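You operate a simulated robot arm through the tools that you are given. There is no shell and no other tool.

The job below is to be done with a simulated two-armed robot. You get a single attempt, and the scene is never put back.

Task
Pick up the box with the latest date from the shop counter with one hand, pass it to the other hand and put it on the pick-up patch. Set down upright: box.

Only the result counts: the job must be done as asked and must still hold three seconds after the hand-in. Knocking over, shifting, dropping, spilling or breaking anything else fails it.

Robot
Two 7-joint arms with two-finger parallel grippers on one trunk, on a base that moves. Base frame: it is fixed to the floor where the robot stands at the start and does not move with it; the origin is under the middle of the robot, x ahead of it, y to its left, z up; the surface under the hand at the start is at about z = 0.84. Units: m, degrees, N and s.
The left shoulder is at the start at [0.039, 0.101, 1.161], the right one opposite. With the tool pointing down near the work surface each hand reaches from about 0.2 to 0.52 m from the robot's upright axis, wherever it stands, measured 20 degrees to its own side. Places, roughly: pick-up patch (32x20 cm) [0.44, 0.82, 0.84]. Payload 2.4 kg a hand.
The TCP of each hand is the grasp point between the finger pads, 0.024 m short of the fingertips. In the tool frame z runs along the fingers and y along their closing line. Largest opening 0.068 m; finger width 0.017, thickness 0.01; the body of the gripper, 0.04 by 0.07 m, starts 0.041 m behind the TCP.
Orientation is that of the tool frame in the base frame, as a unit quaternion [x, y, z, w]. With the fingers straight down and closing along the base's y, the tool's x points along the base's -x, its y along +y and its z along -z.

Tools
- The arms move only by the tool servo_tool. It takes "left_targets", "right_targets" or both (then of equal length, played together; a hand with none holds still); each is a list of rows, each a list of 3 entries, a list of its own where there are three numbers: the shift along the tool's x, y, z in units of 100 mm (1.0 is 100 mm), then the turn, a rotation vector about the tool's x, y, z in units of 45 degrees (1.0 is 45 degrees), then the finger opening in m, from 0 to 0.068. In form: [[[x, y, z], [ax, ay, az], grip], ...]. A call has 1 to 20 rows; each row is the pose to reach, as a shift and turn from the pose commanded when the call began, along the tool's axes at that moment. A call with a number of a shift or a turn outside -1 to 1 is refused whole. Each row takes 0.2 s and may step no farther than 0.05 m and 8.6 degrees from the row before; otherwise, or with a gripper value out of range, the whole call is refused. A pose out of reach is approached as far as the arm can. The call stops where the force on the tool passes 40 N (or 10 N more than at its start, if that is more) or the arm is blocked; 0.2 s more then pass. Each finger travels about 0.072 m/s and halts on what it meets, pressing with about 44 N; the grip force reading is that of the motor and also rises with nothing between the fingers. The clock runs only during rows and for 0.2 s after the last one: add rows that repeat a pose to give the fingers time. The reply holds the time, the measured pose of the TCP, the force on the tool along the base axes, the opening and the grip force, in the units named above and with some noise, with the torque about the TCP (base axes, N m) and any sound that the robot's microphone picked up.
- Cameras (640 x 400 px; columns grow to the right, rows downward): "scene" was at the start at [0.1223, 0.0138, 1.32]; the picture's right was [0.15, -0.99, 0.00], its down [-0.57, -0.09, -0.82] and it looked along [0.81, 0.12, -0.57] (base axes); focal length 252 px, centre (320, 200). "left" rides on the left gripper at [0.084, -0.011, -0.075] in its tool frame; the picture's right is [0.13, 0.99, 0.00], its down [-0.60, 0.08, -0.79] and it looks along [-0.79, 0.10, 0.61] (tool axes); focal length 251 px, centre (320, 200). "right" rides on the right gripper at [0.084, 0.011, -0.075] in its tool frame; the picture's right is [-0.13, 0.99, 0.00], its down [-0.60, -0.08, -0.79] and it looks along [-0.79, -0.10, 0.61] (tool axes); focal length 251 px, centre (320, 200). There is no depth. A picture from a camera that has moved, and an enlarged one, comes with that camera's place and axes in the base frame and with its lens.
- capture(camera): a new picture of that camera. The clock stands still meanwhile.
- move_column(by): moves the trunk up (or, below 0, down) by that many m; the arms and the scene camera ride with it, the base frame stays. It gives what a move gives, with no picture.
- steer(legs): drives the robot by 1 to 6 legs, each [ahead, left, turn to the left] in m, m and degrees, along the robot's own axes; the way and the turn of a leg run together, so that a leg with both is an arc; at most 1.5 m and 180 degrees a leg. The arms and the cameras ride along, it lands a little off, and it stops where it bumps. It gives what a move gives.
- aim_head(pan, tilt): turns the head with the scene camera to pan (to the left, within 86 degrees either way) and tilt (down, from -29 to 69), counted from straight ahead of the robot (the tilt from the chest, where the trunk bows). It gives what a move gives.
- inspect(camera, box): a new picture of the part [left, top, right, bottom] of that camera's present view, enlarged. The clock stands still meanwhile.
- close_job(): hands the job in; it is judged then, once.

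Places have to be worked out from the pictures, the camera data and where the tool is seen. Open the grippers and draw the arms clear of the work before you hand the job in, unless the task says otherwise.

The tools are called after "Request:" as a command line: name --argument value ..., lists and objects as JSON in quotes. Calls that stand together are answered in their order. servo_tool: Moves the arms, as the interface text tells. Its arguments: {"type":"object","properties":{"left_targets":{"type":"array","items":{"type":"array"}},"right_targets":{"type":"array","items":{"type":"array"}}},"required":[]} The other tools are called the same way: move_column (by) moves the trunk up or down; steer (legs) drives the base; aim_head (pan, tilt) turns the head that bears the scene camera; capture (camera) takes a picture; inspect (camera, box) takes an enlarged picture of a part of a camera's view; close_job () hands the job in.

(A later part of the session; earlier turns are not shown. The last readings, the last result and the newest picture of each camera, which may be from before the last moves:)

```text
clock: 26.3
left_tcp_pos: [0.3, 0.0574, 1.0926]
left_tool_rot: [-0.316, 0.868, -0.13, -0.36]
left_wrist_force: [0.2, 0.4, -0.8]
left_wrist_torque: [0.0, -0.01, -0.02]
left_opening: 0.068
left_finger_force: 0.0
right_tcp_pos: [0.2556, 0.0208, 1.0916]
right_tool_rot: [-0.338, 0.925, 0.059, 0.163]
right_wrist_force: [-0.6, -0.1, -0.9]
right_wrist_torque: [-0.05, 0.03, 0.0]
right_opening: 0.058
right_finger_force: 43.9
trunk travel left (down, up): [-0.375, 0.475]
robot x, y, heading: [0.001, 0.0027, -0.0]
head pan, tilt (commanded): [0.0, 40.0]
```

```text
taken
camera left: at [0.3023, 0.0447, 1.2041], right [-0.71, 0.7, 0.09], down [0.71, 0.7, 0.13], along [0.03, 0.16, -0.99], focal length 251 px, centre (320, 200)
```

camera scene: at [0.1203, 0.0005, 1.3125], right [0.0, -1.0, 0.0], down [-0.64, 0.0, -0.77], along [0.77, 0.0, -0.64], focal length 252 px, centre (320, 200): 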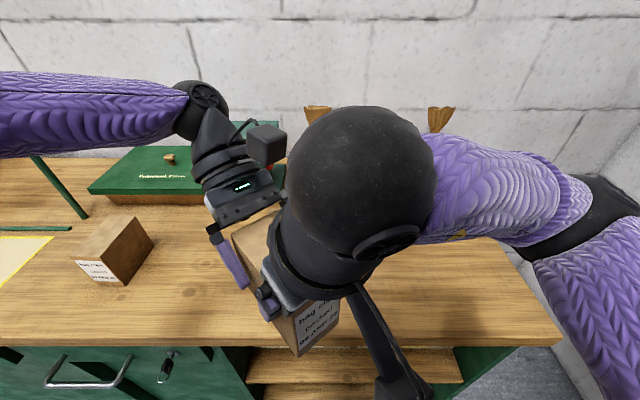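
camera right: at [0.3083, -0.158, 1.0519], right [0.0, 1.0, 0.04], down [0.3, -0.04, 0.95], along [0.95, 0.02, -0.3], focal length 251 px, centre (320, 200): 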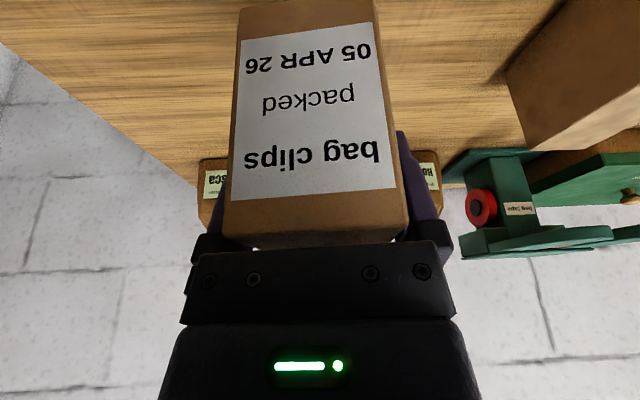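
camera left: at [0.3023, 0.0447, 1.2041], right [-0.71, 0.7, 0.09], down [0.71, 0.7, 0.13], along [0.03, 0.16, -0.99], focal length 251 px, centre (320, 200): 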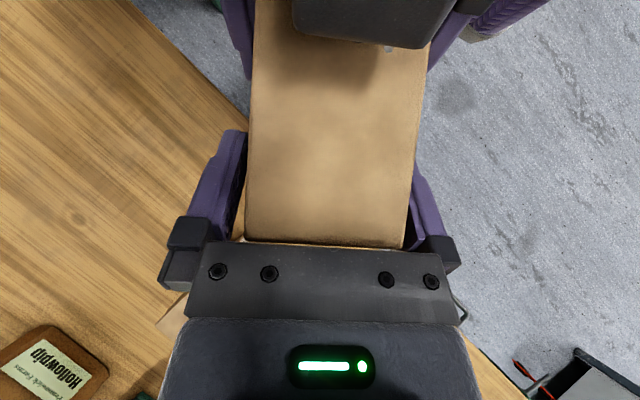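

The left fingers straddle the far end with no contact force and the two hands are clear of each other. I close the left gripper.

Request:
servo_tool --left_targets '[[[0, 0, 0], [0, 0, 0], 0.06], [[0, 0, 0], [0, 0, 0], 0.05], [[0, 0, 0], [0, 0, 0], 0.03], [[0, 0, 0], [0, 0, 0], 0.0], [[0, 0, 0], [0, 0, 0], 0.0]]'

```text
clock: 27.5
left_tcp_pos: [0.3007, 0.0574, 1.0914]
left_tool_rot: [-0.316, 0.868, -0.13, -0.36]
left_wrist_force: [-12.4, 25.1, 0.7]
left_wrist_torque: [-0.3, 0.02, -0.4]
left_opening: 0.0576
left_finger_force: 44.2
right_tcp_pos: [0.2559, 0.019, 1.0902]
right_tool_rot: [-0.337, 0.925, 0.059, 0.163]
right_wrist_force: [12.2, -24.0, -1.6]
right_wrist_torque: [0.32, 0.03, -1.12]
right_opening: 0.0578
right_finger_force: 43.7
trunk travel left (down, up): [-0.375, 0.475]
robot x, y, heading: [0.0001, -0.0001, 0.1]
head pan, tilt (commanded): [0.0, 40.0]
```

Both hands hold the box, but about 27 N of side force has built up between them along the closing line. I nudge the left hand 1 mm along its tool +y to relieve it.

Request:
servo_tool --left_targets '[[[0, 0.005, 0], [0, 0, 0], 0.0], [[0, 0.01, 0], [0, 0, 0], 0.0], [[0, 0.01, 0], [0, 0, 0], 0.0]]'

```text
clock: 28.3
left_tcp_pos: [0.2992, 0.0574, 1.0928]
left_tool_rot: [-0.315, 0.869, -0.129, -0.36]
left_wrist_force: [-3.7, 29.7, -1.6]
left_wrist_torque: [-0.07, 0.81, -0.46]
left_opening: 0.0577
left_finger_force: 44.0
right_tcp_pos: [0.2533, 0.02, 1.0901]
right_tool_rot: [-0.338, 0.925, 0.058, 0.164]
right_wrist_force: [3.3, -28.9, 1.4]
right_wrist_torque: [0.19, -0.95, -0.99]
right_opening: 0.0578
right_finger_force: 44.1
trunk travel left (down, up): [-0.375, 0.475]
robot x, y, heading: [0.0042, -0.005, 0.0]
head pan, tilt (commanded): [0.0, 40.0]
```

The internal force barely changed with the nudge while the measured deflection is only about a millimetre, so the arms are stiff and any spring-back on release will be tiny. I hold the left grip and open the right gripper.

Request:
servo_tool --right_targets '[[[0, 0, 0], [0, 0, 0], 0.057], [[0, 0, 0], [0, 0, 0], 0.059], [[0, 0, 0], [0, 0, 0], 0.061], [[0, 0, 0], [0, 0, 0], 0.064], [[0, 0, 0], [0, 0, 0], 0.068], [[0, 0, 0], [0, 0, 0], 0.068]]'

Request:
capture --camera "left"

Request:
capture --camera "right"

```text
clock: 29.7
left_tcp_pos: [0.3008, 0.0584, 1.0924]
left_tool_rot: [-0.317, 0.868, -0.131, -0.359]
left_wrist_force: [-0.1, 0.4, 0.1]
left_wrist_torque: [-0.01, -0.04, -0.03]
left_opening: 0.0577
left_finger_force: 44.2
right_tcp_pos: [0.2555, 0.0201, 1.0899]
right_tool_rot: [-0.339, 0.925, 0.06, 0.162]
right_wrist_force: [0.5, -0.3, -0.3]
right_wrist_torque: [-0.01, -0.02, 0.02]
right_opening: 0.0682
right_finger_force: 0.1
trunk travel left (down, up): [-0.375, 0.475]
robot x, y, heading: [-0.002, 0.0024, 0.1]
head pan, tilt (commanded): [0.0, 40.0]
```

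```text
taken
camera left: at [0.3016, 0.045, 1.2042], right [-0.71, 0.7, 0.09], down [0.71, 0.7, 0.13], along [0.03, 0.16, -0.99], focal length 251 px, centre (320, 200)
```

left: 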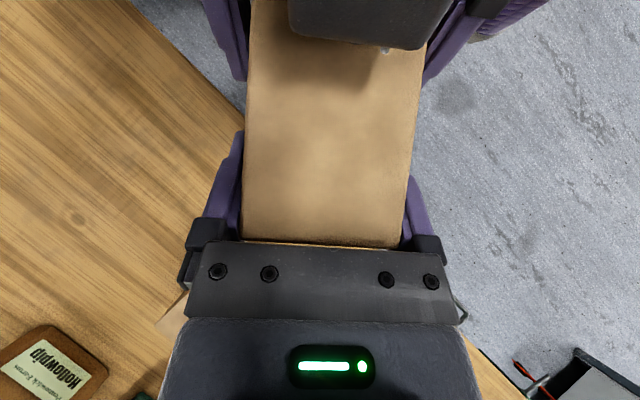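

```text
taken
camera right: at [0.1668, -0.0395, 1.1317], right [-0.55, 0.84, 0.04], down [0.28, 0.13, 0.95], along [0.79, 0.53, -0.3], focal length 251 px, centre (320, 200)
```

right: 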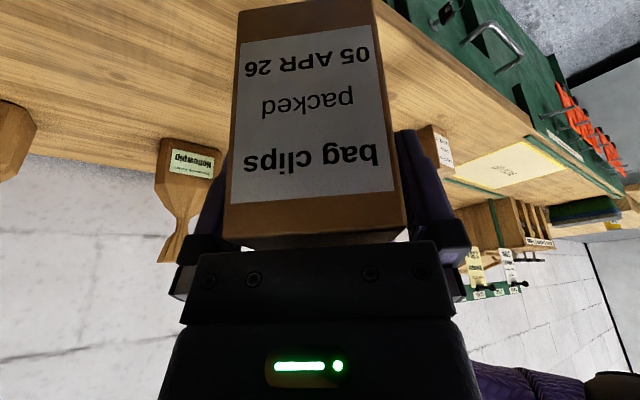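

The right hand is open with no force and the left holds the box firmly. Since the right wrist is close to the head, I slide the box out instead: the left hand moves 8 cm down and away along the right fingers' axis.

Request:
servo_tool --left_targets '[[[-0.12, 0, 0.056], [0, 0, 0], 0.0], [[-0.24, 0, 0.113], [0, 0, 0], 0.0], [[-0.36, 0, 0.169], [0, 0, 0], 0.0], [[-0.48, 0, 0.225], [0, 0, 0], 0.0], [[-0.6, 0, 0.28], [0, 0, 0], 0.0], [[-0.726, 0, 0.338], [0, 0, 0], 0.0], [[-0.726, 0, 0.338], [0, 0, 0], 0.0]]'

Request:
capture --camera "left"

Request:
capture --camera "scene"

```text
clock: 31.3
left_tcp_pos: [0.3213, 0.0761, 1.018]
left_tool_rot: [-0.316, 0.868, -0.132, -0.359]
left_wrist_force: [-0.5, -0.3, 0.9]
left_wrist_torque: [0.04, -0.03, 0.0]
left_opening: 0.0576
left_finger_force: 44.0
right_tcp_pos: [0.2552, 0.0207, 1.0905]
right_tool_rot: [-0.337, 0.925, 0.06, 0.164]
right_wrist_force: [0.2, 0.8, -0.3]
right_wrist_torque: [0.0, 0.0, -0.02]
right_opening: 0.0681
right_finger_force: 0.0
trunk travel left (down, up): [-0.375, 0.475]
robot x, y, heading: [0.0034, 0.0006, 0.2]
head pan, tilt (commanded): [0.0, 40.0]
```

```text
taken
camera left: at [0.3214, 0.0647, 1.1293], right [-0.71, 0.7, 0.09], down [0.7, 0.7, 0.13], along [0.03, 0.16, -0.99], focal length 251 px, centre (320, 200)
```

left: 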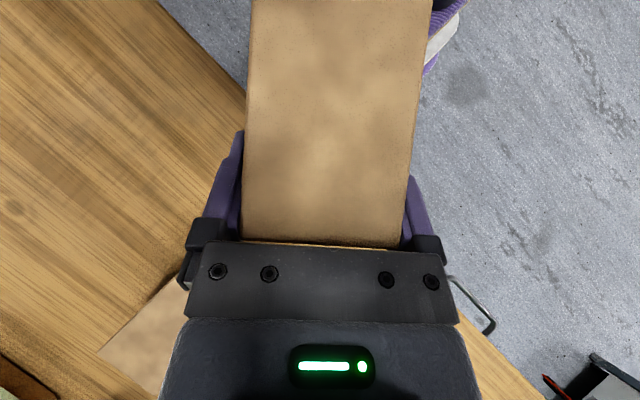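

```text
taken
camera scene: at [0.1204, 0.0005, 1.3125], right [0.0, -1.0, 0.0], down [-0.64, 0.0, -0.77], along [0.77, 0.0, -0.64], focal length 252 px, centre (320, 200)
```

scene: 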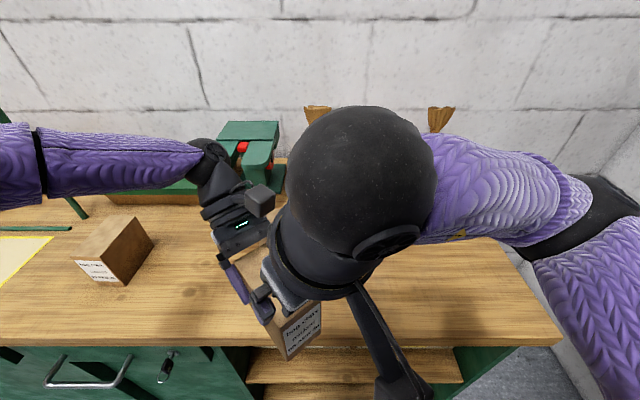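

The box is now free of the right hand. I move the right hand away to the right by 10 cm, and slightly forward and up, clear of the head and the box.

Request:
servo_tool --right_targets '[[[0.064, -0.192, -0.066], [0, 0, 0], 0.068], [[0.128, -0.384, -0.132], [0, 0, 0], 0.068], [[0.192, -0.575, -0.197], [0, 0, 0], 0.068], [[0.256, -0.767, -0.263], [0, 0, 0], 0.068], [[0.32, -0.959, -0.329], [0, 0, 0], 0.068]]'

Request:
servo_tool --right_targets '[[[0.05, -0.1, 0.03], [0.04, 0.07, 0.15], 0.068], [[0.1, -0.2, 0.06], [0.08, 0.14, 0.3], 0.068], [[0.15, -0.3, 0.09], [0.12, 0.21, 0.45], 0.068], [[0.2, -0.4, 0.12], [0.16, 0.28, 0.6], 0.068], [[0.25, -0.5, 0.15], [0.2, 0.35, 0.75], 0.068]]'

Request:
capture --camera "scene"

```text
clock: 32.5
left_tcp_pos: [0.3198, 0.0768, 1.0177]
left_tool_rot: [-0.316, 0.868, -0.131, -0.36]
left_wrist_force: [0.2, -0.5, -0.7]
left_wrist_torque: [0.02, -0.06, -0.01]
left_opening: 0.0575
left_finger_force: 43.6
right_tcp_pos: [0.2847, -0.078, 1.1106]
right_tool_rot: [-0.339, 0.925, 0.059, 0.163]
right_wrist_force: [0.0, 0.6, 0.0]
right_wrist_torque: [-0.01, -0.03, 0.0]
right_opening: 0.0683
right_finger_force: 0.1
trunk travel left (down, up): [-0.375, 0.475]
robot x, y, heading: [0.0013, 0.0011, -0.1]
head pan, tilt (commanded): [0.0, 40.0]
```

```text
clock: 33.7
left_tcp_pos: [0.3199, 0.0776, 1.0178]
left_tool_rot: [-0.316, 0.868, -0.131, -0.359]
left_wrist_force: [0.0, -1.0, 0.3]
left_wrist_torque: [0.02, -0.02, 0.01]
left_opening: 0.0577
left_finger_force: 43.9
right_tcp_pos: [0.3046, -0.1298, 1.0877]
right_tool_rot: [-0.046, 0.998, -0.014, 0.037]
right_wrist_force: [0.2, -0.5, -0.5]
right_wrist_torque: [-0.02, -0.01, 0.01]
right_opening: 0.0679
right_finger_force: 0.0
trunk travel left (down, up): [-0.375, 0.475]
robot x, y, heading: [0.003, -0.0001, 0.0]
head pan, tilt (commanded): [0.0, 40.0]
```

```text
taken
camera scene: at [0.1204, 0.0004, 1.3125], right [0.0, -1.0, 0.0], down [-0.64, 0.0, -0.77], along [0.77, 0.0, -0.64], focal length 252 px, centre (320, 200)
```

scene: 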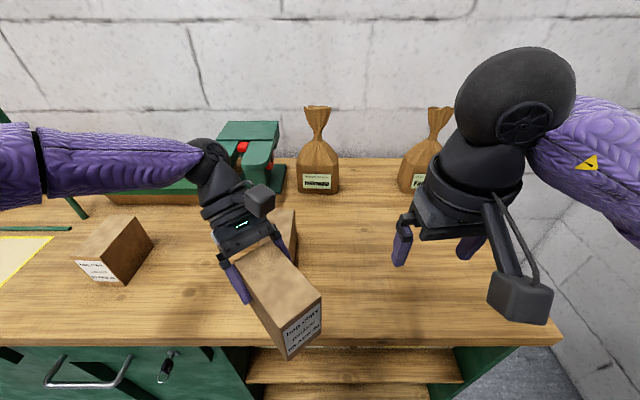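

The left hand alone holds the box upright and the right hand is clear. I raise the trunk 0.12 m so the box passes well above the other boxes during the drive.

Request:
move_column --by 0.12

Request:
aim_head --pan 55 --tilt 45

Request:
capture --camera "scene"

```text
clock: 35.2
left_tcp_pos: [0.3158, 0.0769, 1.1508]
left_tool_rot: [-0.314, 0.875, -0.139, -0.34]
left_wrist_force: [-0.4, 0.7, -1.9]
left_wrist_torque: [0.05, -0.03, -0.03]
left_opening: 0.0575
left_finger_force: 43.6
right_tcp_pos: [0.3036, -0.1297, 1.2061]
right_tool_rot: [-0.048, 0.998, -0.014, 0.038]
right_wrist_force: [0.4, -0.5, 0.1]
right_wrist_torque: [-0.02, -0.03, 0.0]
right_opening: 0.068
right_finger_force: 0.0
trunk travel left (down, up): [-0.495, 0.355]
robot x, y, heading: [0.0017, 0.0001, 0.2]
head pan, tilt (commanded): [0.0, 40.0]
```

```text
clock: 36.5
left_tcp_pos: [0.3155, 0.0762, 1.1514]
left_tool_rot: [-0.314, 0.876, -0.138, -0.34]
left_wrist_force: [-0.4, 0.0, -1.9]
left_wrist_torque: [0.02, -0.04, 0.01]
left_opening: 0.0577
left_finger_force: 43.7
right_tcp_pos: [0.3031, -0.1293, 1.2064]
right_tool_rot: [-0.048, 0.998, -0.014, 0.037]
right_wrist_force: [-0.3, 0.2, -0.4]
right_wrist_torque: [0.0, 0.0, -0.02]
right_opening: 0.0678
right_finger_force: 0.0
trunk travel left (down, up): [-0.495, 0.355]
robot x, y, heading: [-0.0026, -0.0029, -0.0]
head pan, tilt (commanded): [55.0, 45.0]
```

```text
taken
camera scene: at [0.0676, 0.067, 1.4259], right [0.82, -0.57, 0.0], down [-0.41, -0.58, -0.71], along [0.41, 0.58, -0.71], focal length 252 px, centre (320, 200)
```

scene: 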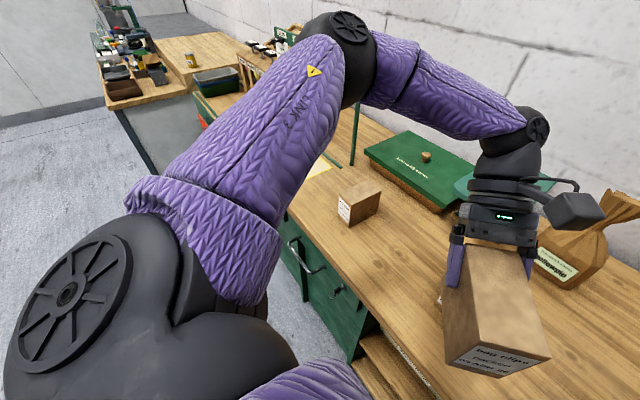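

The trunk rose, though the left tool tilted about 3° in the process; I'll correct that before placing. The way to the left along the counter is clear, so I drive 0.6 m left.

Request:
steer --legs '[[0, 0.3, 0], [0, 0.3, 0]]'

Request:
capture --camera "scene"

Request:
capture --camera "left"

```text
clock: 40.1
left_tcp_pos: [0.3181, 0.6698, 1.1506]
left_tool_rot: [-0.31, 0.877, -0.137, -0.341]
left_wrist_force: [0.0, 0.6, -1.9]
left_wrist_torque: [0.0, -0.05, 0.01]
left_opening: 0.0576
left_finger_force: 44.0
right_tcp_pos: [0.306, 0.4641, 1.2075]
right_tool_rot: [-0.044, 0.998, -0.014, 0.039]
right_wrist_force: [0.7, 0.1, 0.7]
right_wrist_torque: [-0.03, 0.01, 0.02]
right_opening: 0.0678
right_finger_force: 0.0
trunk travel left (down, up): [-0.495, 0.355]
robot x, y, heading: [0.0015, 0.5936, -0.5]
head pan, tilt (commanded): [55.0, 45.0]
```

```text
taken
camera scene: at [0.0705, 0.6609, 1.4259], right [0.81, -0.58, 0.0], down [-0.41, -0.58, -0.71], along [0.41, 0.58, -0.71], focal length 252 px, centre (320, 200)
```

scene: 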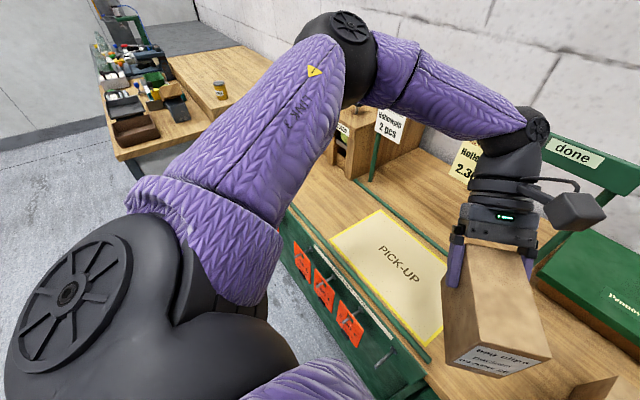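

```text
taken
camera left: at [0.3148, 0.6565, 1.2627], right [-0.71, 0.7, 0.06], down [0.7, 0.69, 0.16], along [0.08, 0.16, -0.98], focal length 251 px, centre (320, 200)
```

left: 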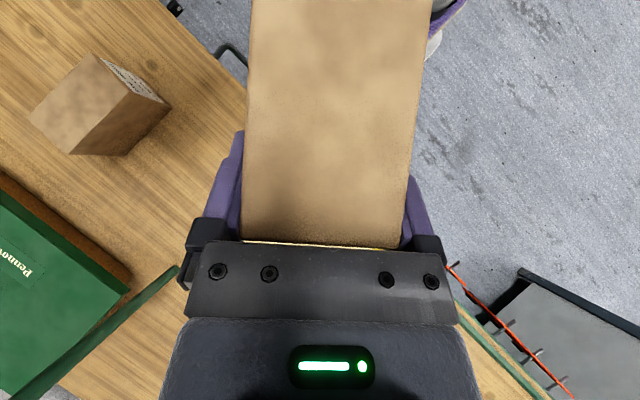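

The robot is now at y 0.594. Behind the patch there is a green post structure with a "done" board, so I look at it from another head angle to know its extent before moving the arm.

Request:
aim_head --pan 15 --tilt 30

Request:
capture --camera "scene"

Request:
aim_head --pan 80 --tilt 60

Request:
capture --camera "scene"

```text
clock: 41.2
left_tcp_pos: [0.3186, 0.6689, 1.1504]
left_tool_rot: [-0.311, 0.877, -0.137, -0.34]
left_wrist_force: [-0.6, 0.4, -1.5]
left_wrist_torque: [0.02, -0.06, 0.0]
left_opening: 0.0577
left_finger_force: 43.6
right_tcp_pos: [0.3062, 0.4621, 1.2066]
right_tool_rot: [-0.043, 0.998, -0.013, 0.039]
right_wrist_force: [0.4, 0.5, 0.1]
right_wrist_torque: [-0.01, 0.01, 0.0]
right_opening: 0.0678
right_finger_force: 0.1
trunk travel left (down, up): [-0.495, 0.355]
robot x, y, heading: [0.0005, 0.5913, -0.4]
head pan, tilt (commanded): [15.0, 30.0]
```

```text
taken
camera scene: at [0.1109, 0.6167, 1.4485], right [0.25, -0.97, 0.0], down [-0.48, -0.13, -0.87], along [0.84, 0.22, -0.5], focal length 252 px, centre (320, 200)
```

scene: 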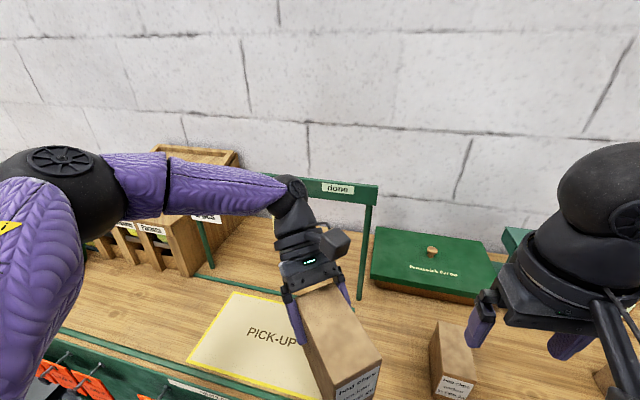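

```text
clock: 42.6
left_tcp_pos: [0.3186, 0.6675, 1.1501]
left_tool_rot: [-0.311, 0.877, -0.137, -0.34]
left_wrist_force: [-1.2, 0.0, -2.5]
left_wrist_torque: [0.02, -0.04, -0.06]
left_opening: 0.0576
left_finger_force: 44.5
right_tcp_pos: [0.305, 0.4622, 1.2071]
right_tool_rot: [-0.044, 0.998, -0.014, 0.039]
right_wrist_force: [-0.2, 0.2, -0.8]
right_wrist_torque: [0.0, -0.01, 0.03]
right_opening: 0.068
right_finger_force: 0.2
trunk travel left (down, up): [-0.495, 0.355]
robot x, y, heading: [0.0033, 0.594, 0.1]
head pan, tilt (commanded): [80.0, 60.0]
```

```text
taken
camera scene: at [0.0355, 0.6594, 1.4065], right [0.98, -0.18, 0.0], down [-0.16, -0.85, -0.5], along [0.09, 0.49, -0.87], focal length 252 px, centre (320, 200)
```

scene: 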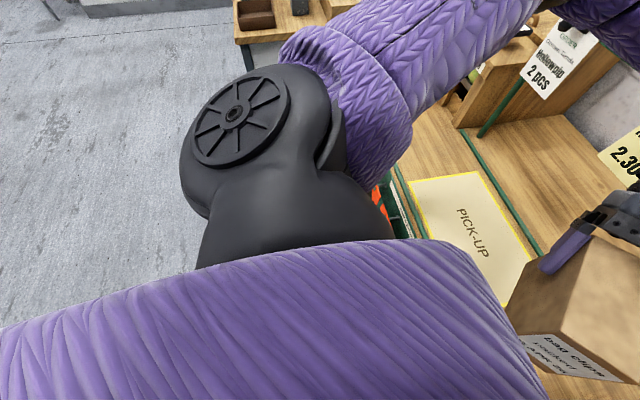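

A gantry with a crossbar at about z 1.19 stands at x 0.62 behind the patch, so the wrist must stay below x 0.55. To bring the left shoulder closer and let the hand come in from the robot's left, I drive a bit further left and forward and turn 55° right.

Request:
steer --legs '[[0, 0.135, 0], [0.035, 0, 0], [0, 0, -30], [0, 0, -25]]'

Request:
aim_head --pan 70 --tilt 45

Request:
capture --camera "scene"

```text
clock: 47.1
left_tcp_pos: [0.2772, 0.5097, 1.1507]
left_tool_rot: [0.136, 0.92, 0.038, -0.365]
left_wrist_force: [1.1, 0.6, -2.1]
left_wrist_torque: [-0.01, -0.03, 0.02]
left_opening: 0.0576
left_finger_force: 43.8
right_tcp_pos: [0.1002, 0.4045, 1.2067]
right_tool_rot: [0.428, 0.903, -0.03, 0.028]
right_wrist_force: [-0.6, -0.3, 0.3]
right_wrist_torque: [0.04, 0.01, -0.02]
right_opening: 0.0682
right_finger_force: 0.1
trunk travel left (down, up): [-0.495, 0.355]
robot x, y, heading: [0.0392, 0.7241, -56.4]
head pan, tilt (commanded): [80.0, 60.0]
```

```text
clock: 47.9
left_tcp_pos: [0.2775, 0.5105, 1.1497]
left_tool_rot: [0.136, 0.92, 0.038, -0.365]
left_wrist_force: [-0.6, 0.9, -0.9]
left_wrist_torque: [-0.01, -0.06, -0.03]
left_opening: 0.0577
left_finger_force: 44.0
right_tcp_pos: [0.1008, 0.4043, 1.208]
right_tool_rot: [0.428, 0.903, -0.029, 0.027]
right_wrist_force: [-0.7, 0.1, -1.1]
right_wrist_torque: [-0.02, 0.0, -0.01]
right_opening: 0.068
right_finger_force: 0.0
trunk travel left (down, up): [-0.495, 0.355]
robot x, y, heading: [0.0367, 0.7323, -56.1]
head pan, tilt (commanded): [70.0, 45.0]
```

```text
taken
camera scene: at [0.1292, 0.7314, 1.4259], right [0.24, -0.97, 0.0], down [-0.69, -0.17, -0.71], along [0.69, 0.17, -0.71], focal length 252 px, centre (320, 200)
```

scene: 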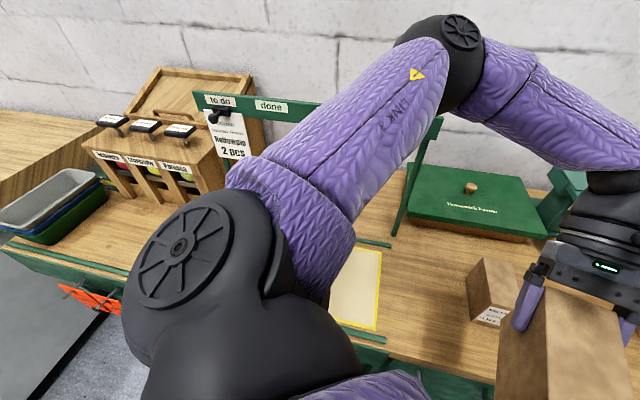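

The robot stands at about (0.038, 0.728) heading -56°, and the left elbow stays in front of and above the gantry. I now start swinging the left hand toward the patch, levelling the box and yawing it left, in steps of under 10 cm.

Request:
servo_tool --left_targets '[[[-0.031, 0.181, 0.018], [0.06, 0.0072, -0.0727], 0.0], [[-0.062, 0.362, 0.037], [0.12, 0.0144, -0.1454], 0.0], [[-0.094, 0.543, 0.055], [0.18, 0.0216, -0.2181], 0.0], [[-0.125, 0.724, 0.074], [0.24, 0.0288, -0.2908], 0.0], [[-0.156, 0.905, 0.092], [0.3, 0.036, -0.3635], 0.0], [[-0.156, 0.905, 0.092], [0.3, 0.036, -0.3635], 0.0]]'

Request:
capture --camera "scene"

```text
clock: 49.3
left_tcp_pos: [0.3081, 0.5939, 1.1303]
left_tool_rot: [-0.041, 0.923, -0.017, -0.382]
left_wrist_force: [0.0, -0.4, -2.2]
left_wrist_torque: [-0.03, -0.07, 0.01]
left_opening: 0.0575
left_finger_force: 43.9
right_tcp_pos: [0.0993, 0.4045, 1.2076]
right_tool_rot: [0.428, 0.903, -0.029, 0.027]
right_wrist_force: [0.5, -0.4, 0.4]
right_wrist_torque: [0.0, -0.02, 0.02]
right_opening: 0.068
right_finger_force: 0.1
trunk travel left (down, up): [-0.495, 0.355]
robot x, y, heading: [0.0372, 0.7271, -56.1]
head pan, tilt (commanded): [70.0, 45.0]
```

```text
taken
camera scene: at [0.1293, 0.7313, 1.4259], right [0.24, -0.97, 0.0], down [-0.69, -0.17, -0.71], along [0.69, 0.17, -0.71], focal length 252 px, centre (320, 200)
```

scene: 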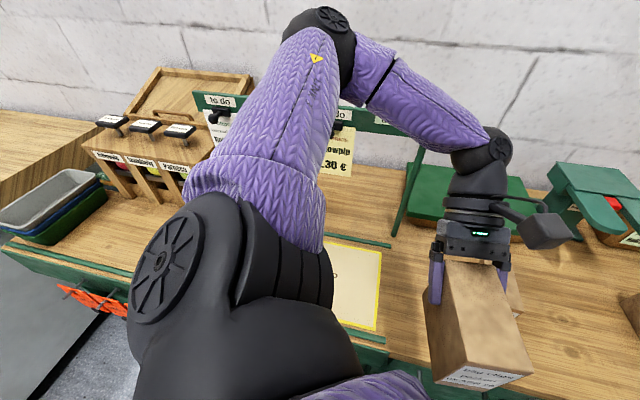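

The pose was reached exactly and the box is level. I continue with the next step: 18.5° more yaw and about 9.5 cm toward the patch.

Request:
servo_tool --left_targets '[[[-0.071, 0.162, -0.071], [0.0581, 0, -0.0581], 0.0], [[-0.142, 0.324, -0.142], [0.1163, 0, -0.1163], 0.0], [[-0.213, 0.485, -0.213], [0.1744, 0, -0.1744], 0.0], [[-0.284, 0.647, -0.284], [0.2326, 0, -0.2326], 0.0], [[-0.355, 0.809, -0.355], [0.2907, 0, -0.2907], 0.0], [[-0.355, 0.809, -0.355], [0.2907, 0, -0.2907], 0.0]]'

Request:
capture --camera "scene"

```text
clock: 50.7
left_tcp_pos: [0.3515, 0.6785, 1.1304]
left_tool_rot: [-0.189, 0.904, -0.078, -0.375]
left_wrist_force: [-0.2, 0.4, -1.2]
left_wrist_torque: [0.01, -0.03, 0.02]
left_opening: 0.0578
left_finger_force: 44.3
right_tcp_pos: [0.0999, 0.4033, 1.2066]
right_tool_rot: [0.428, 0.903, -0.031, 0.028]
right_wrist_force: [0.7, -0.2, 0.0]
right_wrist_torque: [0.02, -0.02, -0.01]
right_opening: 0.0679
right_finger_force: 0.0
trunk travel left (down, up): [-0.495, 0.355]
robot x, y, heading: [0.0398, 0.7301, -56.5]
head pan, tilt (commanded): [70.0, 45.0]
```

```text
taken
camera scene: at [0.1293, 0.7314, 1.4259], right [0.24, -0.97, 0.0], down [-0.69, -0.17, -0.71], along [0.69, 0.17, -0.71], focal length 252 px, centre (320, 200)
```

scene: 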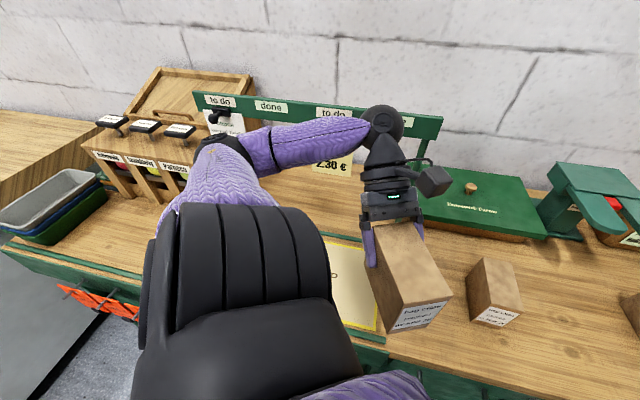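

All poses are reached; the elbow hangs around (0.38, 0.92, 1.24), clear of the gantry and the drawer cabinet. I make the next step toward the patch.

Request:
servo_tool --left_targets '[[[-0.104, 0.122, -0.104], [0.0581, 0, -0.0581], 0.0], [[-0.207, 0.243, -0.207], [0.1163, 0, -0.1163], 0.0], [[-0.311, 0.365, -0.311], [0.1744, 0, -0.1744], 0.0], [[-0.414, 0.486, -0.414], [0.2326, 0, -0.2326], 0.0], [[-0.518, 0.608, -0.518], [0.2907, 0, -0.2907], 0.0], [[-0.518, 0.608, -0.518], [0.2907, 0, -0.2907], 0.0]]'

Request:
capture --camera "scene"

```text
clock: 52.1
left_tcp_pos: [0.3938, 0.7644, 1.13]
left_tool_rot: [-0.332, 0.862, -0.137, -0.358]
left_wrist_force: [-0.7, -0.1, -1.8]
left_wrist_torque: [0.04, -0.01, 0.0]
left_opening: 0.0578
left_finger_force: 44.7
right_tcp_pos: [0.1004, 0.4044, 1.2066]
right_tool_rot: [0.427, 0.903, -0.03, 0.028]
right_wrist_force: [0.3, 0.2, 0.2]
right_wrist_torque: [0.04, -0.01, -0.01]
right_opening: 0.0678
right_finger_force: 0.1
trunk travel left (down, up): [-0.495, 0.355]
robot x, y, heading: [0.0401, 0.7305, -56.0]
head pan, tilt (commanded): [70.0, 45.0]
```

```text
taken
camera scene: at [0.1293, 0.7315, 1.4259], right [0.24, -0.97, 0.0], down [-0.69, -0.17, -0.71], along [0.69, 0.17, -0.71], focal length 252 px, centre (320, 200)
```

scene: 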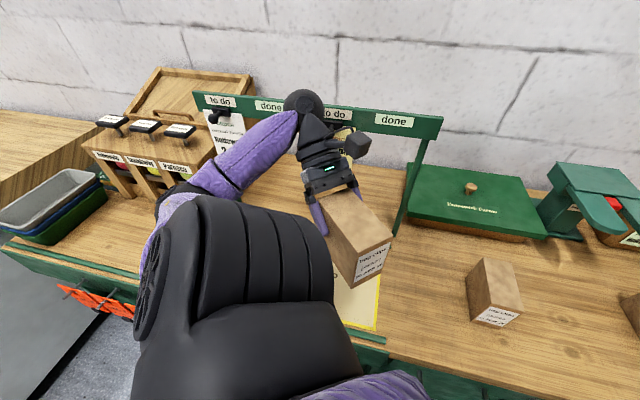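

Still exact. The elbow is sinking as the arm swings (now about z 1.20), which matters for lowering the trunk later, so I take only half of the next step and watch it.

Request:
servo_tool --left_targets '[[[-0.103, 0.057, -0.103], [0.0471, 0, -0.0471], 0.0], [[-0.206, 0.115, -0.206], [0.0943, 0, -0.0943], 0.0], [[-0.309, 0.172, -0.309], [0.1414, 0, -0.1414], 0.0], [[-0.309, 0.172, -0.309], [0.1414, 0, -0.1414], 0.0]]'

Request:
aim_head --pan 75 --tilt 55

Request:
capture --camera "scene"

Request:
capture --camera "left"

```text
clock: 53.1
left_tcp_pos: [0.4146, 0.8068, 1.1303]
left_tool_rot: [-0.399, 0.834, -0.165, -0.345]
left_wrist_force: [0.1, -0.1, -1.2]
left_wrist_torque: [0.08, -0.05, -0.03]
left_opening: 0.0575
left_finger_force: 44.4
right_tcp_pos: [0.1003, 0.4056, 1.206]
right_tool_rot: [0.428, 0.903, -0.029, 0.028]
right_wrist_force: [0.3, 0.2, 0.3]
right_wrist_torque: [-0.01, -0.01, -0.01]
right_opening: 0.0681
right_finger_force: 0.1
trunk travel left (down, up): [-0.495, 0.355]
robot x, y, heading: [0.0384, 0.73, -56.0]
head pan, tilt (commanded): [70.0, 45.0]
```

```text
clock: 53.8
left_tcp_pos: [0.4152, 0.8073, 1.1296]
left_tool_rot: [-0.398, 0.834, -0.165, -0.345]
left_wrist_force: [0.2, -0.1, -1.3]
left_wrist_torque: [0.03, 0.02, 0.01]
left_opening: 0.0575
left_finger_force: 44.1
right_tcp_pos: [0.0994, 0.4052, 1.2074]
right_tool_rot: [0.428, 0.903, -0.031, 0.026]
right_wrist_force: [1.1, -0.2, -0.1]
right_wrist_torque: [0.0, -0.03, 0.01]
right_opening: 0.0681
right_finger_force: 0.0
trunk travel left (down, up): [-0.495, 0.355]
robot x, y, heading: [0.0412, 0.7298, -56.1]
head pan, tilt (commanded): [75.0, 55.0]
```

```text
taken
camera scene: at [0.1186, 0.7355, 1.4125], right [0.32, -0.95, 0.0], down [-0.78, -0.26, -0.57], along [0.54, 0.18, -0.82], focal length 252 px, centre (320, 200)
```

scene: 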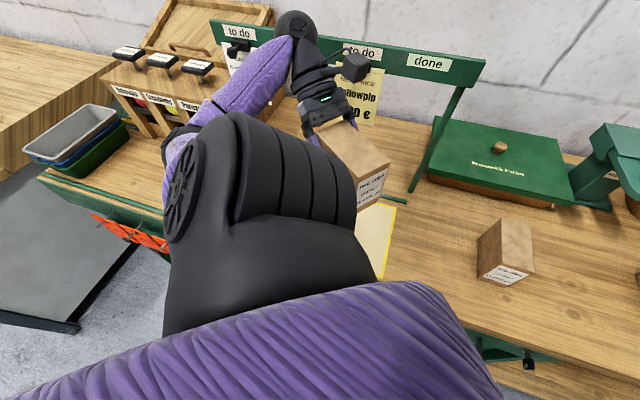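

```text
taken
camera left: at [0.4192, 0.7952, 1.2425], right [-0.83, 0.55, 0.09], down [0.56, 0.82, 0.13], along [0.0, 0.16, -0.99], focal length 251 px, centre (320, 200)
```

left: 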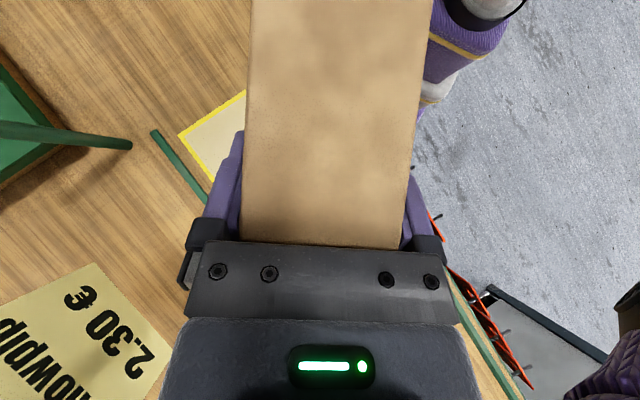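

The elbow has dropped to about z 1.13, which would come too close to the counter when the trunk is lowered. A smaller base turn keeps the elbow higher, so I go back to the earlier arm pose first.

Request:
servo_tool --left_targets '[[[0.142, -0.045, 0.142], [-0.0617, 0, 0.0617], 0.0], [[0.283, -0.09, 0.283], [-0.1235, 0, 0.1235], 0.0], [[0.425, -0.135, 0.425], [-0.1852, 0, 0.1852], 0.0], [[0.566, -0.18, 0.566], [-0.2469, 0, 0.2469], 0.0], [[0.708, -0.225, 0.708], [-0.3086, 0, 0.3086], 0.0], [[0.849, -0.27, 0.849], [-0.3704, 0, 0.3704], 0.0], [[0.991, -0.315, 0.991], [-0.4321, 0, 0.4321], 0.0], [[0.991, -0.315, 0.991], [-0.4321, 0, 0.4321], 0.0]]'

Request:
aim_head --pan 70 --tilt 45

Request:
capture --camera "scene"

```text
clock: 55.6
left_tcp_pos: [0.352, 0.6779, 1.1324]
left_tool_rot: [-0.188, 0.905, -0.077, -0.374]
left_wrist_force: [0.2, -0.2, -1.7]
left_wrist_torque: [0.02, -0.05, -0.01]
left_opening: 0.0575
left_finger_force: 43.9
right_tcp_pos: [0.1008, 0.4052, 1.2074]
right_tool_rot: [0.428, 0.903, -0.03, 0.027]
right_wrist_force: [-0.3, -0.8, -0.8]
right_wrist_torque: [0.03, 0.02, -0.01]
right_opening: 0.068
right_finger_force: 0.0
trunk travel left (down, up): [-0.495, 0.355]
robot x, y, heading: [0.0377, 0.729, -56.1]
head pan, tilt (commanded): [75.0, 55.0]
```

```text
clock: 56.3
left_tcp_pos: [0.3515, 0.6778, 1.1308]
left_tool_rot: [-0.188, 0.905, -0.078, -0.375]
left_wrist_force: [-0.4, -1.2, -2.0]
left_wrist_torque: [0.02, -0.03, 0.01]
left_opening: 0.0577
left_finger_force: 44.2
right_tcp_pos: [0.099, 0.4046, 1.208]
right_tool_rot: [0.429, 0.902, -0.031, 0.027]
right_wrist_force: [0.8, -0.4, -0.4]
right_wrist_torque: [0.01, 0.0, 0.03]
right_opening: 0.068
right_finger_force: 0.0
trunk travel left (down, up): [-0.495, 0.355]
robot x, y, heading: [0.0366, 0.7288, -56.4]
head pan, tilt (commanded): [70.0, 45.0]
```

```text
taken
camera scene: at [0.1293, 0.7316, 1.4259], right [0.24, -0.97, 0.0], down [-0.69, -0.17, -0.71], along [0.69, 0.17, -0.71], focal length 252 px, centre (320, 200)
```

scene: 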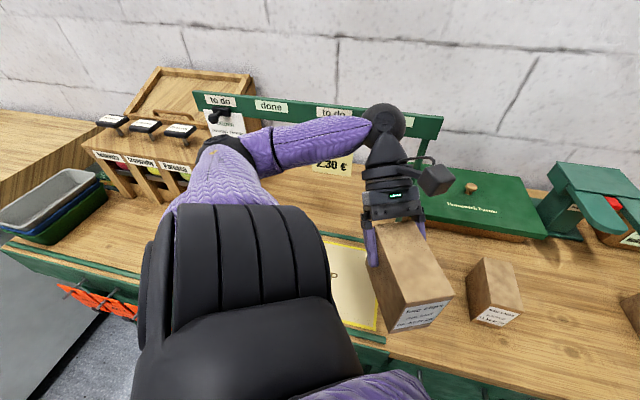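

The posture is back as before with the elbow high. Now I turn the base 26° to the left, which carries the box to about (0.34, 0.82).

Request:
steer --legs '[[0, 0, 26]]'

Request:
aim_head --pan 45 --tilt 45

Request:
capture --camera "scene"

Request:
capture --camera "left"

```text
clock: 58.0
left_tcp_pos: [0.3425, 0.8197, 1.1316]
left_tool_rot: [-0.388, 0.839, -0.161, -0.347]
left_wrist_force: [-0.3, 0.5, -1.3]
left_wrist_torque: [0.02, -0.04, 0.02]
left_opening: 0.0578
left_finger_force: 43.9
right_tcp_pos: [0.2365, 0.4647, 1.2075]
right_tool_rot: [0.214, 0.976, -0.023, 0.034]
right_wrist_force: [0.2, 0.5, 0.9]
right_wrist_torque: [0.0, 0.02, 0.0]
right_opening: 0.068
right_finger_force: 0.1
trunk travel left (down, up): [-0.495, 0.355]
robot x, y, heading: [0.0375, 0.7314, -30.2]
head pan, tilt (commanded): [70.0, 45.0]
```

```text
clock: 58.9
left_tcp_pos: [0.3422, 0.8207, 1.1314]
left_tool_rot: [-0.388, 0.839, -0.161, -0.347]
left_wrist_force: [0.5, -0.1, -0.5]
left_wrist_torque: [0.03, -0.01, -0.01]
left_opening: 0.0578
left_finger_force: 43.7
right_tcp_pos: [0.2369, 0.4645, 1.2075]
right_tool_rot: [0.212, 0.976, -0.023, 0.034]
right_wrist_force: [-0.2, -0.1, -0.1]
right_wrist_torque: [0.03, -0.02, 0.0]
right_opening: 0.0677
right_finger_force: 0.0
trunk travel left (down, up): [-0.495, 0.355]
robot x, y, heading: [0.0393, 0.7286, -30.1]
head pan, tilt (commanded): [45.0, 45.0]
```

```text
taken
camera scene: at [0.1353, 0.74, 1.4259], right [0.26, -0.97, 0.0], down [-0.68, -0.18, -0.71], along [0.68, 0.18, -0.71], focal length 252 px, centre (320, 200)
```

scene: 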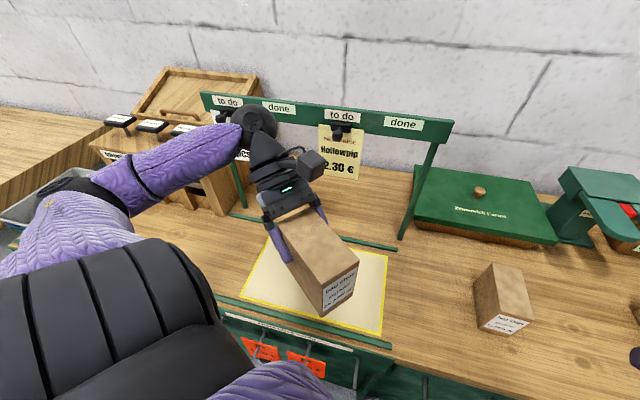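

```text
taken
camera left: at [0.346, 0.8086, 1.2439], right [-0.81, 0.57, 0.09], down [0.58, 0.8, 0.13], along [0.0, 0.16, -0.99], focal length 251 px, centre (320, 200)
```

left: 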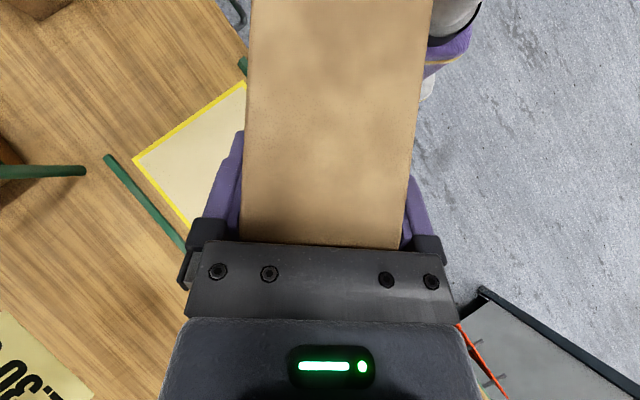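

The box now hangs over the patch region, and the patch measures x 0.335–0.539, y 0.661–0.98. I extend the left hand 9.4 cm forward to bring the box centre to about (0.415, 0.80).

Request:
servo_tool --left_targets '[[[-0.09, -0.138, -0.09], [0, 0, 0], 0.0], [[-0.181, -0.276, -0.181], [0, 0, 0], 0.0], [[-0.271, -0.415, -0.271], [0, 0, 0], 0.0], [[-0.362, -0.553, -0.362], [0, 0, 0], 0.0], [[-0.452, -0.691, -0.452], [0, 0, 0], 0.0], [[-0.452, -0.691, -0.452], [0, 0, 0], 0.0]]'

Request:
capture --camera "scene"

Request:
capture --camera "left"

```text
clock: 60.3
left_tcp_pos: [0.4343, 0.8227, 1.1309]
left_tool_rot: [-0.387, 0.839, -0.16, -0.348]
left_wrist_force: [0.3, 0.0, -0.7]
left_wrist_torque: [0.02, 0.0, 0.03]
left_opening: 0.0577
left_finger_force: 43.7
right_tcp_pos: [0.2375, 0.4652, 1.2077]
right_tool_rot: [0.213, 0.976, -0.023, 0.033]
right_wrist_force: [-0.4, -0.8, 0.6]
right_wrist_torque: [0.03, 0.0, -0.01]
right_opening: 0.0679
right_finger_force: 0.0
trunk travel left (down, up): [-0.495, 0.355]
robot x, y, heading: [0.0351, 0.7293, -30.2]
head pan, tilt (commanded): [45.0, 45.0]
```

```text
taken
camera scene: at [0.1353, 0.7399, 1.4259], right [0.26, -0.97, 0.0], down [-0.68, -0.18, -0.71], along [0.68, 0.18, -0.71], focal length 252 px, centre (320, 200)
```

scene: 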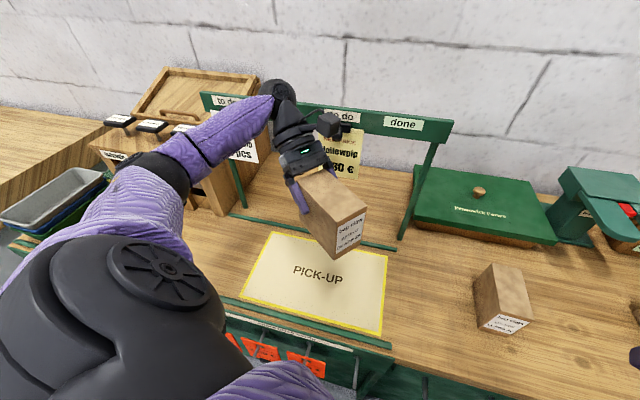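

```text
taken
camera left: at [0.4394, 0.8112, 1.2436], right [-0.81, 0.57, 0.09], down [0.58, 0.8, 0.13], along [0.0, 0.16, -0.99], focal length 251 px, centre (320, 200)
```

left: 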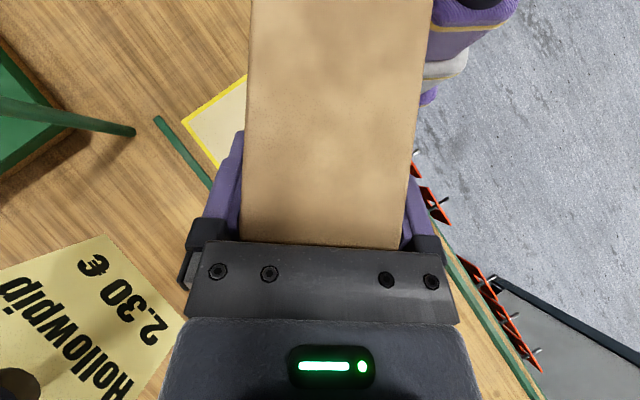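

The left hand is at (0.434, 0.823, 1.131), orientation intact, elbow at about z 1.23. I lower the trunk by 0.10 m and check that the pose follows cleanly.

Request:
move_column --by -0.1

Request:
capture --camera "scene"

```text
clock: 61.7
left_tcp_pos: [0.4373, 0.8237, 1.0316]
left_tool_rot: [-0.388, 0.839, -0.16, -0.348]
left_wrist_force: [0.2, -0.5, -1.7]
left_wrist_torque: [0.05, -0.03, 0.01]
left_opening: 0.0577
left_finger_force: 44.2
right_tcp_pos: [0.2358, 0.4645, 1.1084]
right_tool_rot: [0.215, 0.976, -0.023, 0.033]
right_wrist_force: [0.4, -0.3, 0.2]
right_wrist_torque: [-0.02, 0.02, -0.01]
right_opening: 0.0678
right_finger_force: 0.0
trunk travel left (down, up): [-0.395, 0.454]
robot x, y, heading: [0.0372, 0.7266, -30.1]
head pan, tilt (commanded): [45.0, 45.0]
```

```text
taken
camera scene: at [0.1452, 0.7341, 1.3254], right [0.26, -0.97, 0.0], down [-0.68, -0.18, -0.71], along [0.68, 0.18, -0.71], focal length 252 px, centre (320, 200)
```

scene: 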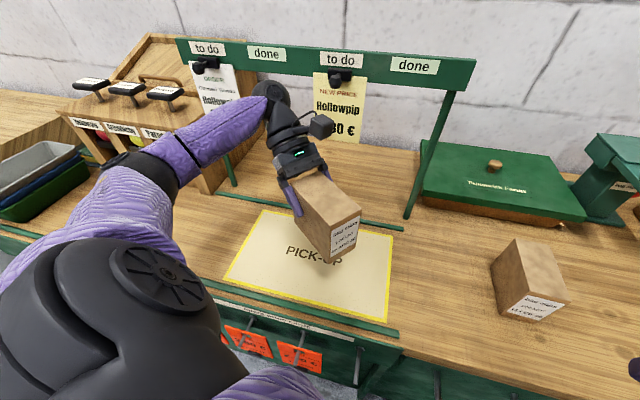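

The hand followed exactly, 0.10 m lower with the orientation unchanged. I lower another 0.09 m, which leaves the box about 2–3 cm above the patch.

Request:
move_column --by -0.09

Request:
capture --camera "scene"

Request:
capture --camera "left"

```text
clock: 62.9
left_tcp_pos: [0.4358, 0.8244, 0.9416]
left_tool_rot: [-0.387, 0.839, -0.161, -0.348]
left_wrist_force: [0.4, -0.5, -2.0]
left_wrist_torque: [0.06, -0.04, 0.02]
left_opening: 0.0577
left_finger_force: 44.6
right_tcp_pos: [0.2358, 0.4658, 1.0173]
right_tool_rot: [0.213, 0.976, -0.023, 0.033]
right_wrist_force: [0.0, -0.3, -0.3]
right_wrist_torque: [-0.02, -0.01, -0.02]
right_opening: 0.0677
right_finger_force: 0.1
trunk travel left (down, up): [-0.305, 0.544]
robot x, y, heading: [0.0389, 0.7293, -30.0]
head pan, tilt (commanded): [45.0, 45.0]
```

```text
taken
camera scene: at [0.1585, 0.7264, 1.2346], right [0.26, -0.97, 0.0], down [-0.68, -0.18, -0.71], along [0.68, 0.18, -0.71], focal length 252 px, centre (320, 200)
```

scene: 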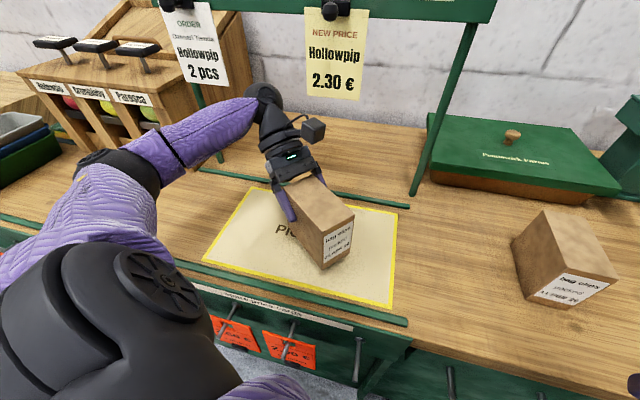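

```text
taken
camera left: at [0.4399, 0.8125, 1.054], right [-0.81, 0.57, 0.09], down [0.58, 0.8, 0.13], along [0.0, 0.16, -0.99], focal length 251 px, centre (320, 200)
```

left: 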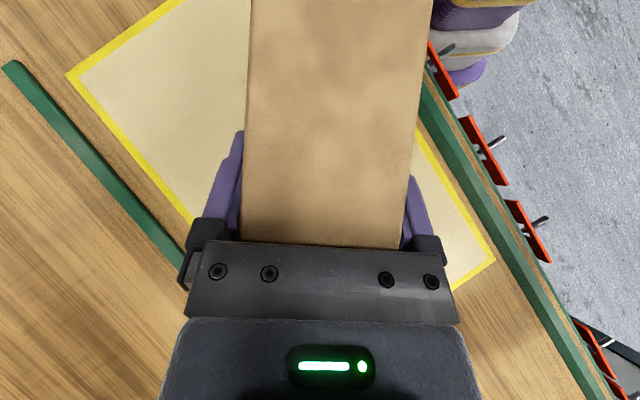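

The box hangs about 2.5 cm over the patch with its nearest corner about 2 cm inside the patch edge. I enlarge the view to check that it is level.

Request:
inspect --camera "scene" --box '[240, 150, 400, 290]'

```text
2.86 times, centred on (320, 220) of scene
camera zoom: at [0.1585, 0.7264, 1.2346], right [0.26, -0.97, 0.0], down [-0.68, -0.18, -0.71], along [0.68, 0.18, -0.71], focal length 721 px, centre (320, 143)
```

zoom: 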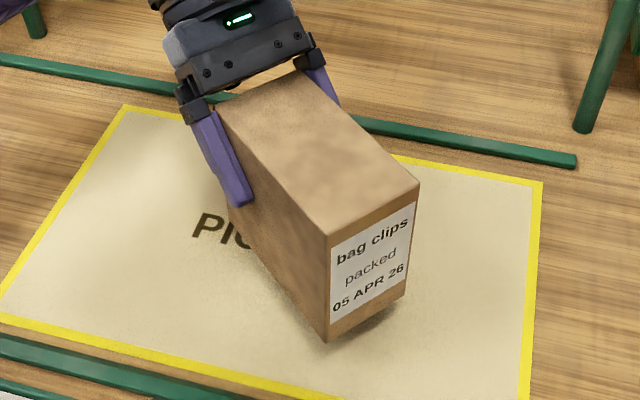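

The corners match an upright box with its bottom at about z 0.868. I lower it 2.2 cm with the arm, then continue in small steps while watching the force.

Request:
servo_tool --left_targets '[[[-0.028, 0, 0.028], [0, 0, 0], 0.0], [[-0.057, 0, 0.057], [0, 0, 0], 0.0], [[-0.085, 0, 0.085], [0, 0, 0], 0.0], [[-0.113, 0, 0.113], [0, 0, 0], 0.0], [[-0.142, 0, 0.142], [0, 0, 0], 0.0], [[-0.156, 0, 0.156], [0, 0, 0], 0.0], [[-0.156, 0, 0.156], [0, 0, 0], 0.0]]'

Request:
inspect --camera "scene" --box '[240, 150, 400, 290]'

```text
clock: 64.5
left_tcp_pos: [0.4355, 0.8252, 0.919]
left_tool_rot: [-0.388, 0.838, -0.161, -0.348]
left_wrist_force: [-0.1, 0.0, -0.1]
left_wrist_torque: [0.04, 0.0, 0.01]
left_opening: 0.0577
left_finger_force: 43.5
right_tcp_pos: [0.2371, 0.4644, 1.0169]
right_tool_rot: [0.214, 0.976, -0.024, 0.033]
right_wrist_force: [0.3, 0.6, 0.0]
right_wrist_torque: [-0.01, -0.01, 0.01]
right_opening: 0.0679
right_finger_force: 0.1
trunk travel left (down, up): [-0.305, 0.544]
robot x, y, heading: [0.0396, 0.7275, -30.2]
head pan, tilt (commanded): [45.0, 45.0]
```

```text
2.86 times, centred on (320, 220) of scene
camera zoom: at [0.1587, 0.7264, 1.2345], right [0.26, -0.97, 0.0], down [-0.68, -0.18, -0.71], along [0.68, 0.18, -0.71], focal length 721 px, centre (320, 143)
```

zoom: 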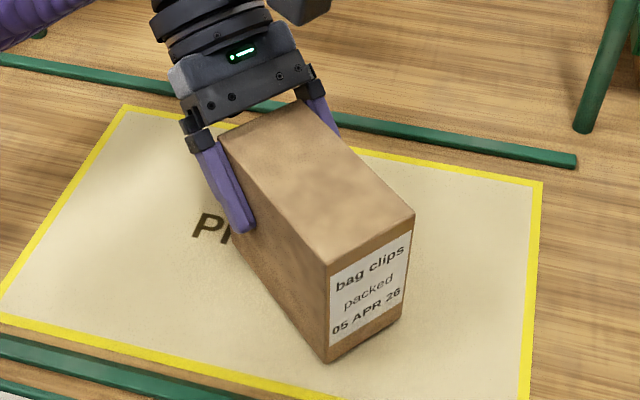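

The box bottom is now only a few millimetres above the patch, with no contact yet. I lower by 4 mm more.

Request:
servo_tool --left_targets '[[[-0.007, 0, 0.007], [0, 0, 0], 0.0], [[-0.014, 0, 0.014], [0, 0, 0], 0.0], [[-0.021, 0, 0.021], [0, 0, 0], 0.0], [[-0.028, 0, 0.028], [0, 0, 0], 0.0], [[-0.028, 0, 0.028], [0, 0, 0], 0.0]]'

```text
clock: 65.7
left_tcp_pos: [0.4367, 0.8237, 0.9154]
left_tool_rot: [-0.388, 0.839, -0.16, -0.346]
left_wrist_force: [0.7, 1.3, 0.0]
left_wrist_torque: [0.0, -0.03, 0.0]
left_opening: 0.0575
left_finger_force: 44.0
right_tcp_pos: [0.2364, 0.4649, 1.0173]
right_tool_rot: [0.213, 0.976, -0.024, 0.034]
right_wrist_force: [0.4, 0.1, -0.5]
right_wrist_torque: [0.02, -0.01, 0.0]
right_opening: 0.0681
right_finger_force: 0.2
trunk travel left (down, up): [-0.305, 0.544]
robot x, y, heading: [0.0394, 0.7248, -29.9]
head pan, tilt (commanded): [45.0, 45.0]
```

Still no clear contact force at TCP z 0.915. I go down another 2 mm.

Request:
servo_tool --left_targets '[[[-0.007, 0, 0.007], [0, 0, 0], 0.0], [[-0.014, 0, 0.014], [0, 0, 0], 0.0], [[-0.014, 0, 0.014], [0, 0, 0], 0.0]]'

Request:
inspect --camera "scene" --box '[270, 200, 370, 280]'

```text
clock: 66.5
left_tcp_pos: [0.4368, 0.8233, 0.9143]
left_tool_rot: [-0.387, 0.839, -0.16, -0.348]
left_wrist_force: [-0.8, 0.1, -2.6]
left_wrist_torque: [0.06, -0.06, 0.0]
left_opening: 0.0576
left_finger_force: 44.1
right_tcp_pos: [0.2358, 0.4643, 1.0174]
right_tool_rot: [0.213, 0.976, -0.023, 0.034]
right_wrist_force: [-0.4, 0.6, 0.3]
right_wrist_torque: [0.0, 0.03, -0.05]
right_opening: 0.0681
right_finger_force: 0.1
trunk travel left (down, up): [-0.305, 0.544]
robot x, y, heading: [0.0368, 0.7263, -29.8]
head pan, tilt (commanded): [45.0, 45.0]
```

```text
5.00 times, centred on (320, 240) of scene
camera zoom: at [0.1587, 0.7264, 1.2345], right [0.26, -0.97, 0.0], down [-0.68, -0.18, -0.71], along [0.68, 0.18, -0.71], focal length 1262 px, centre (320, 0)
```

zoom: 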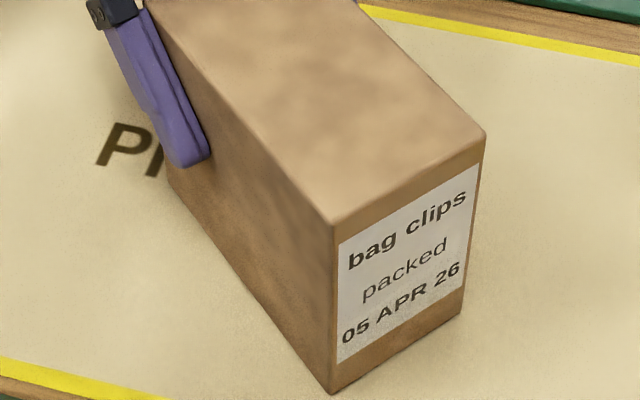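

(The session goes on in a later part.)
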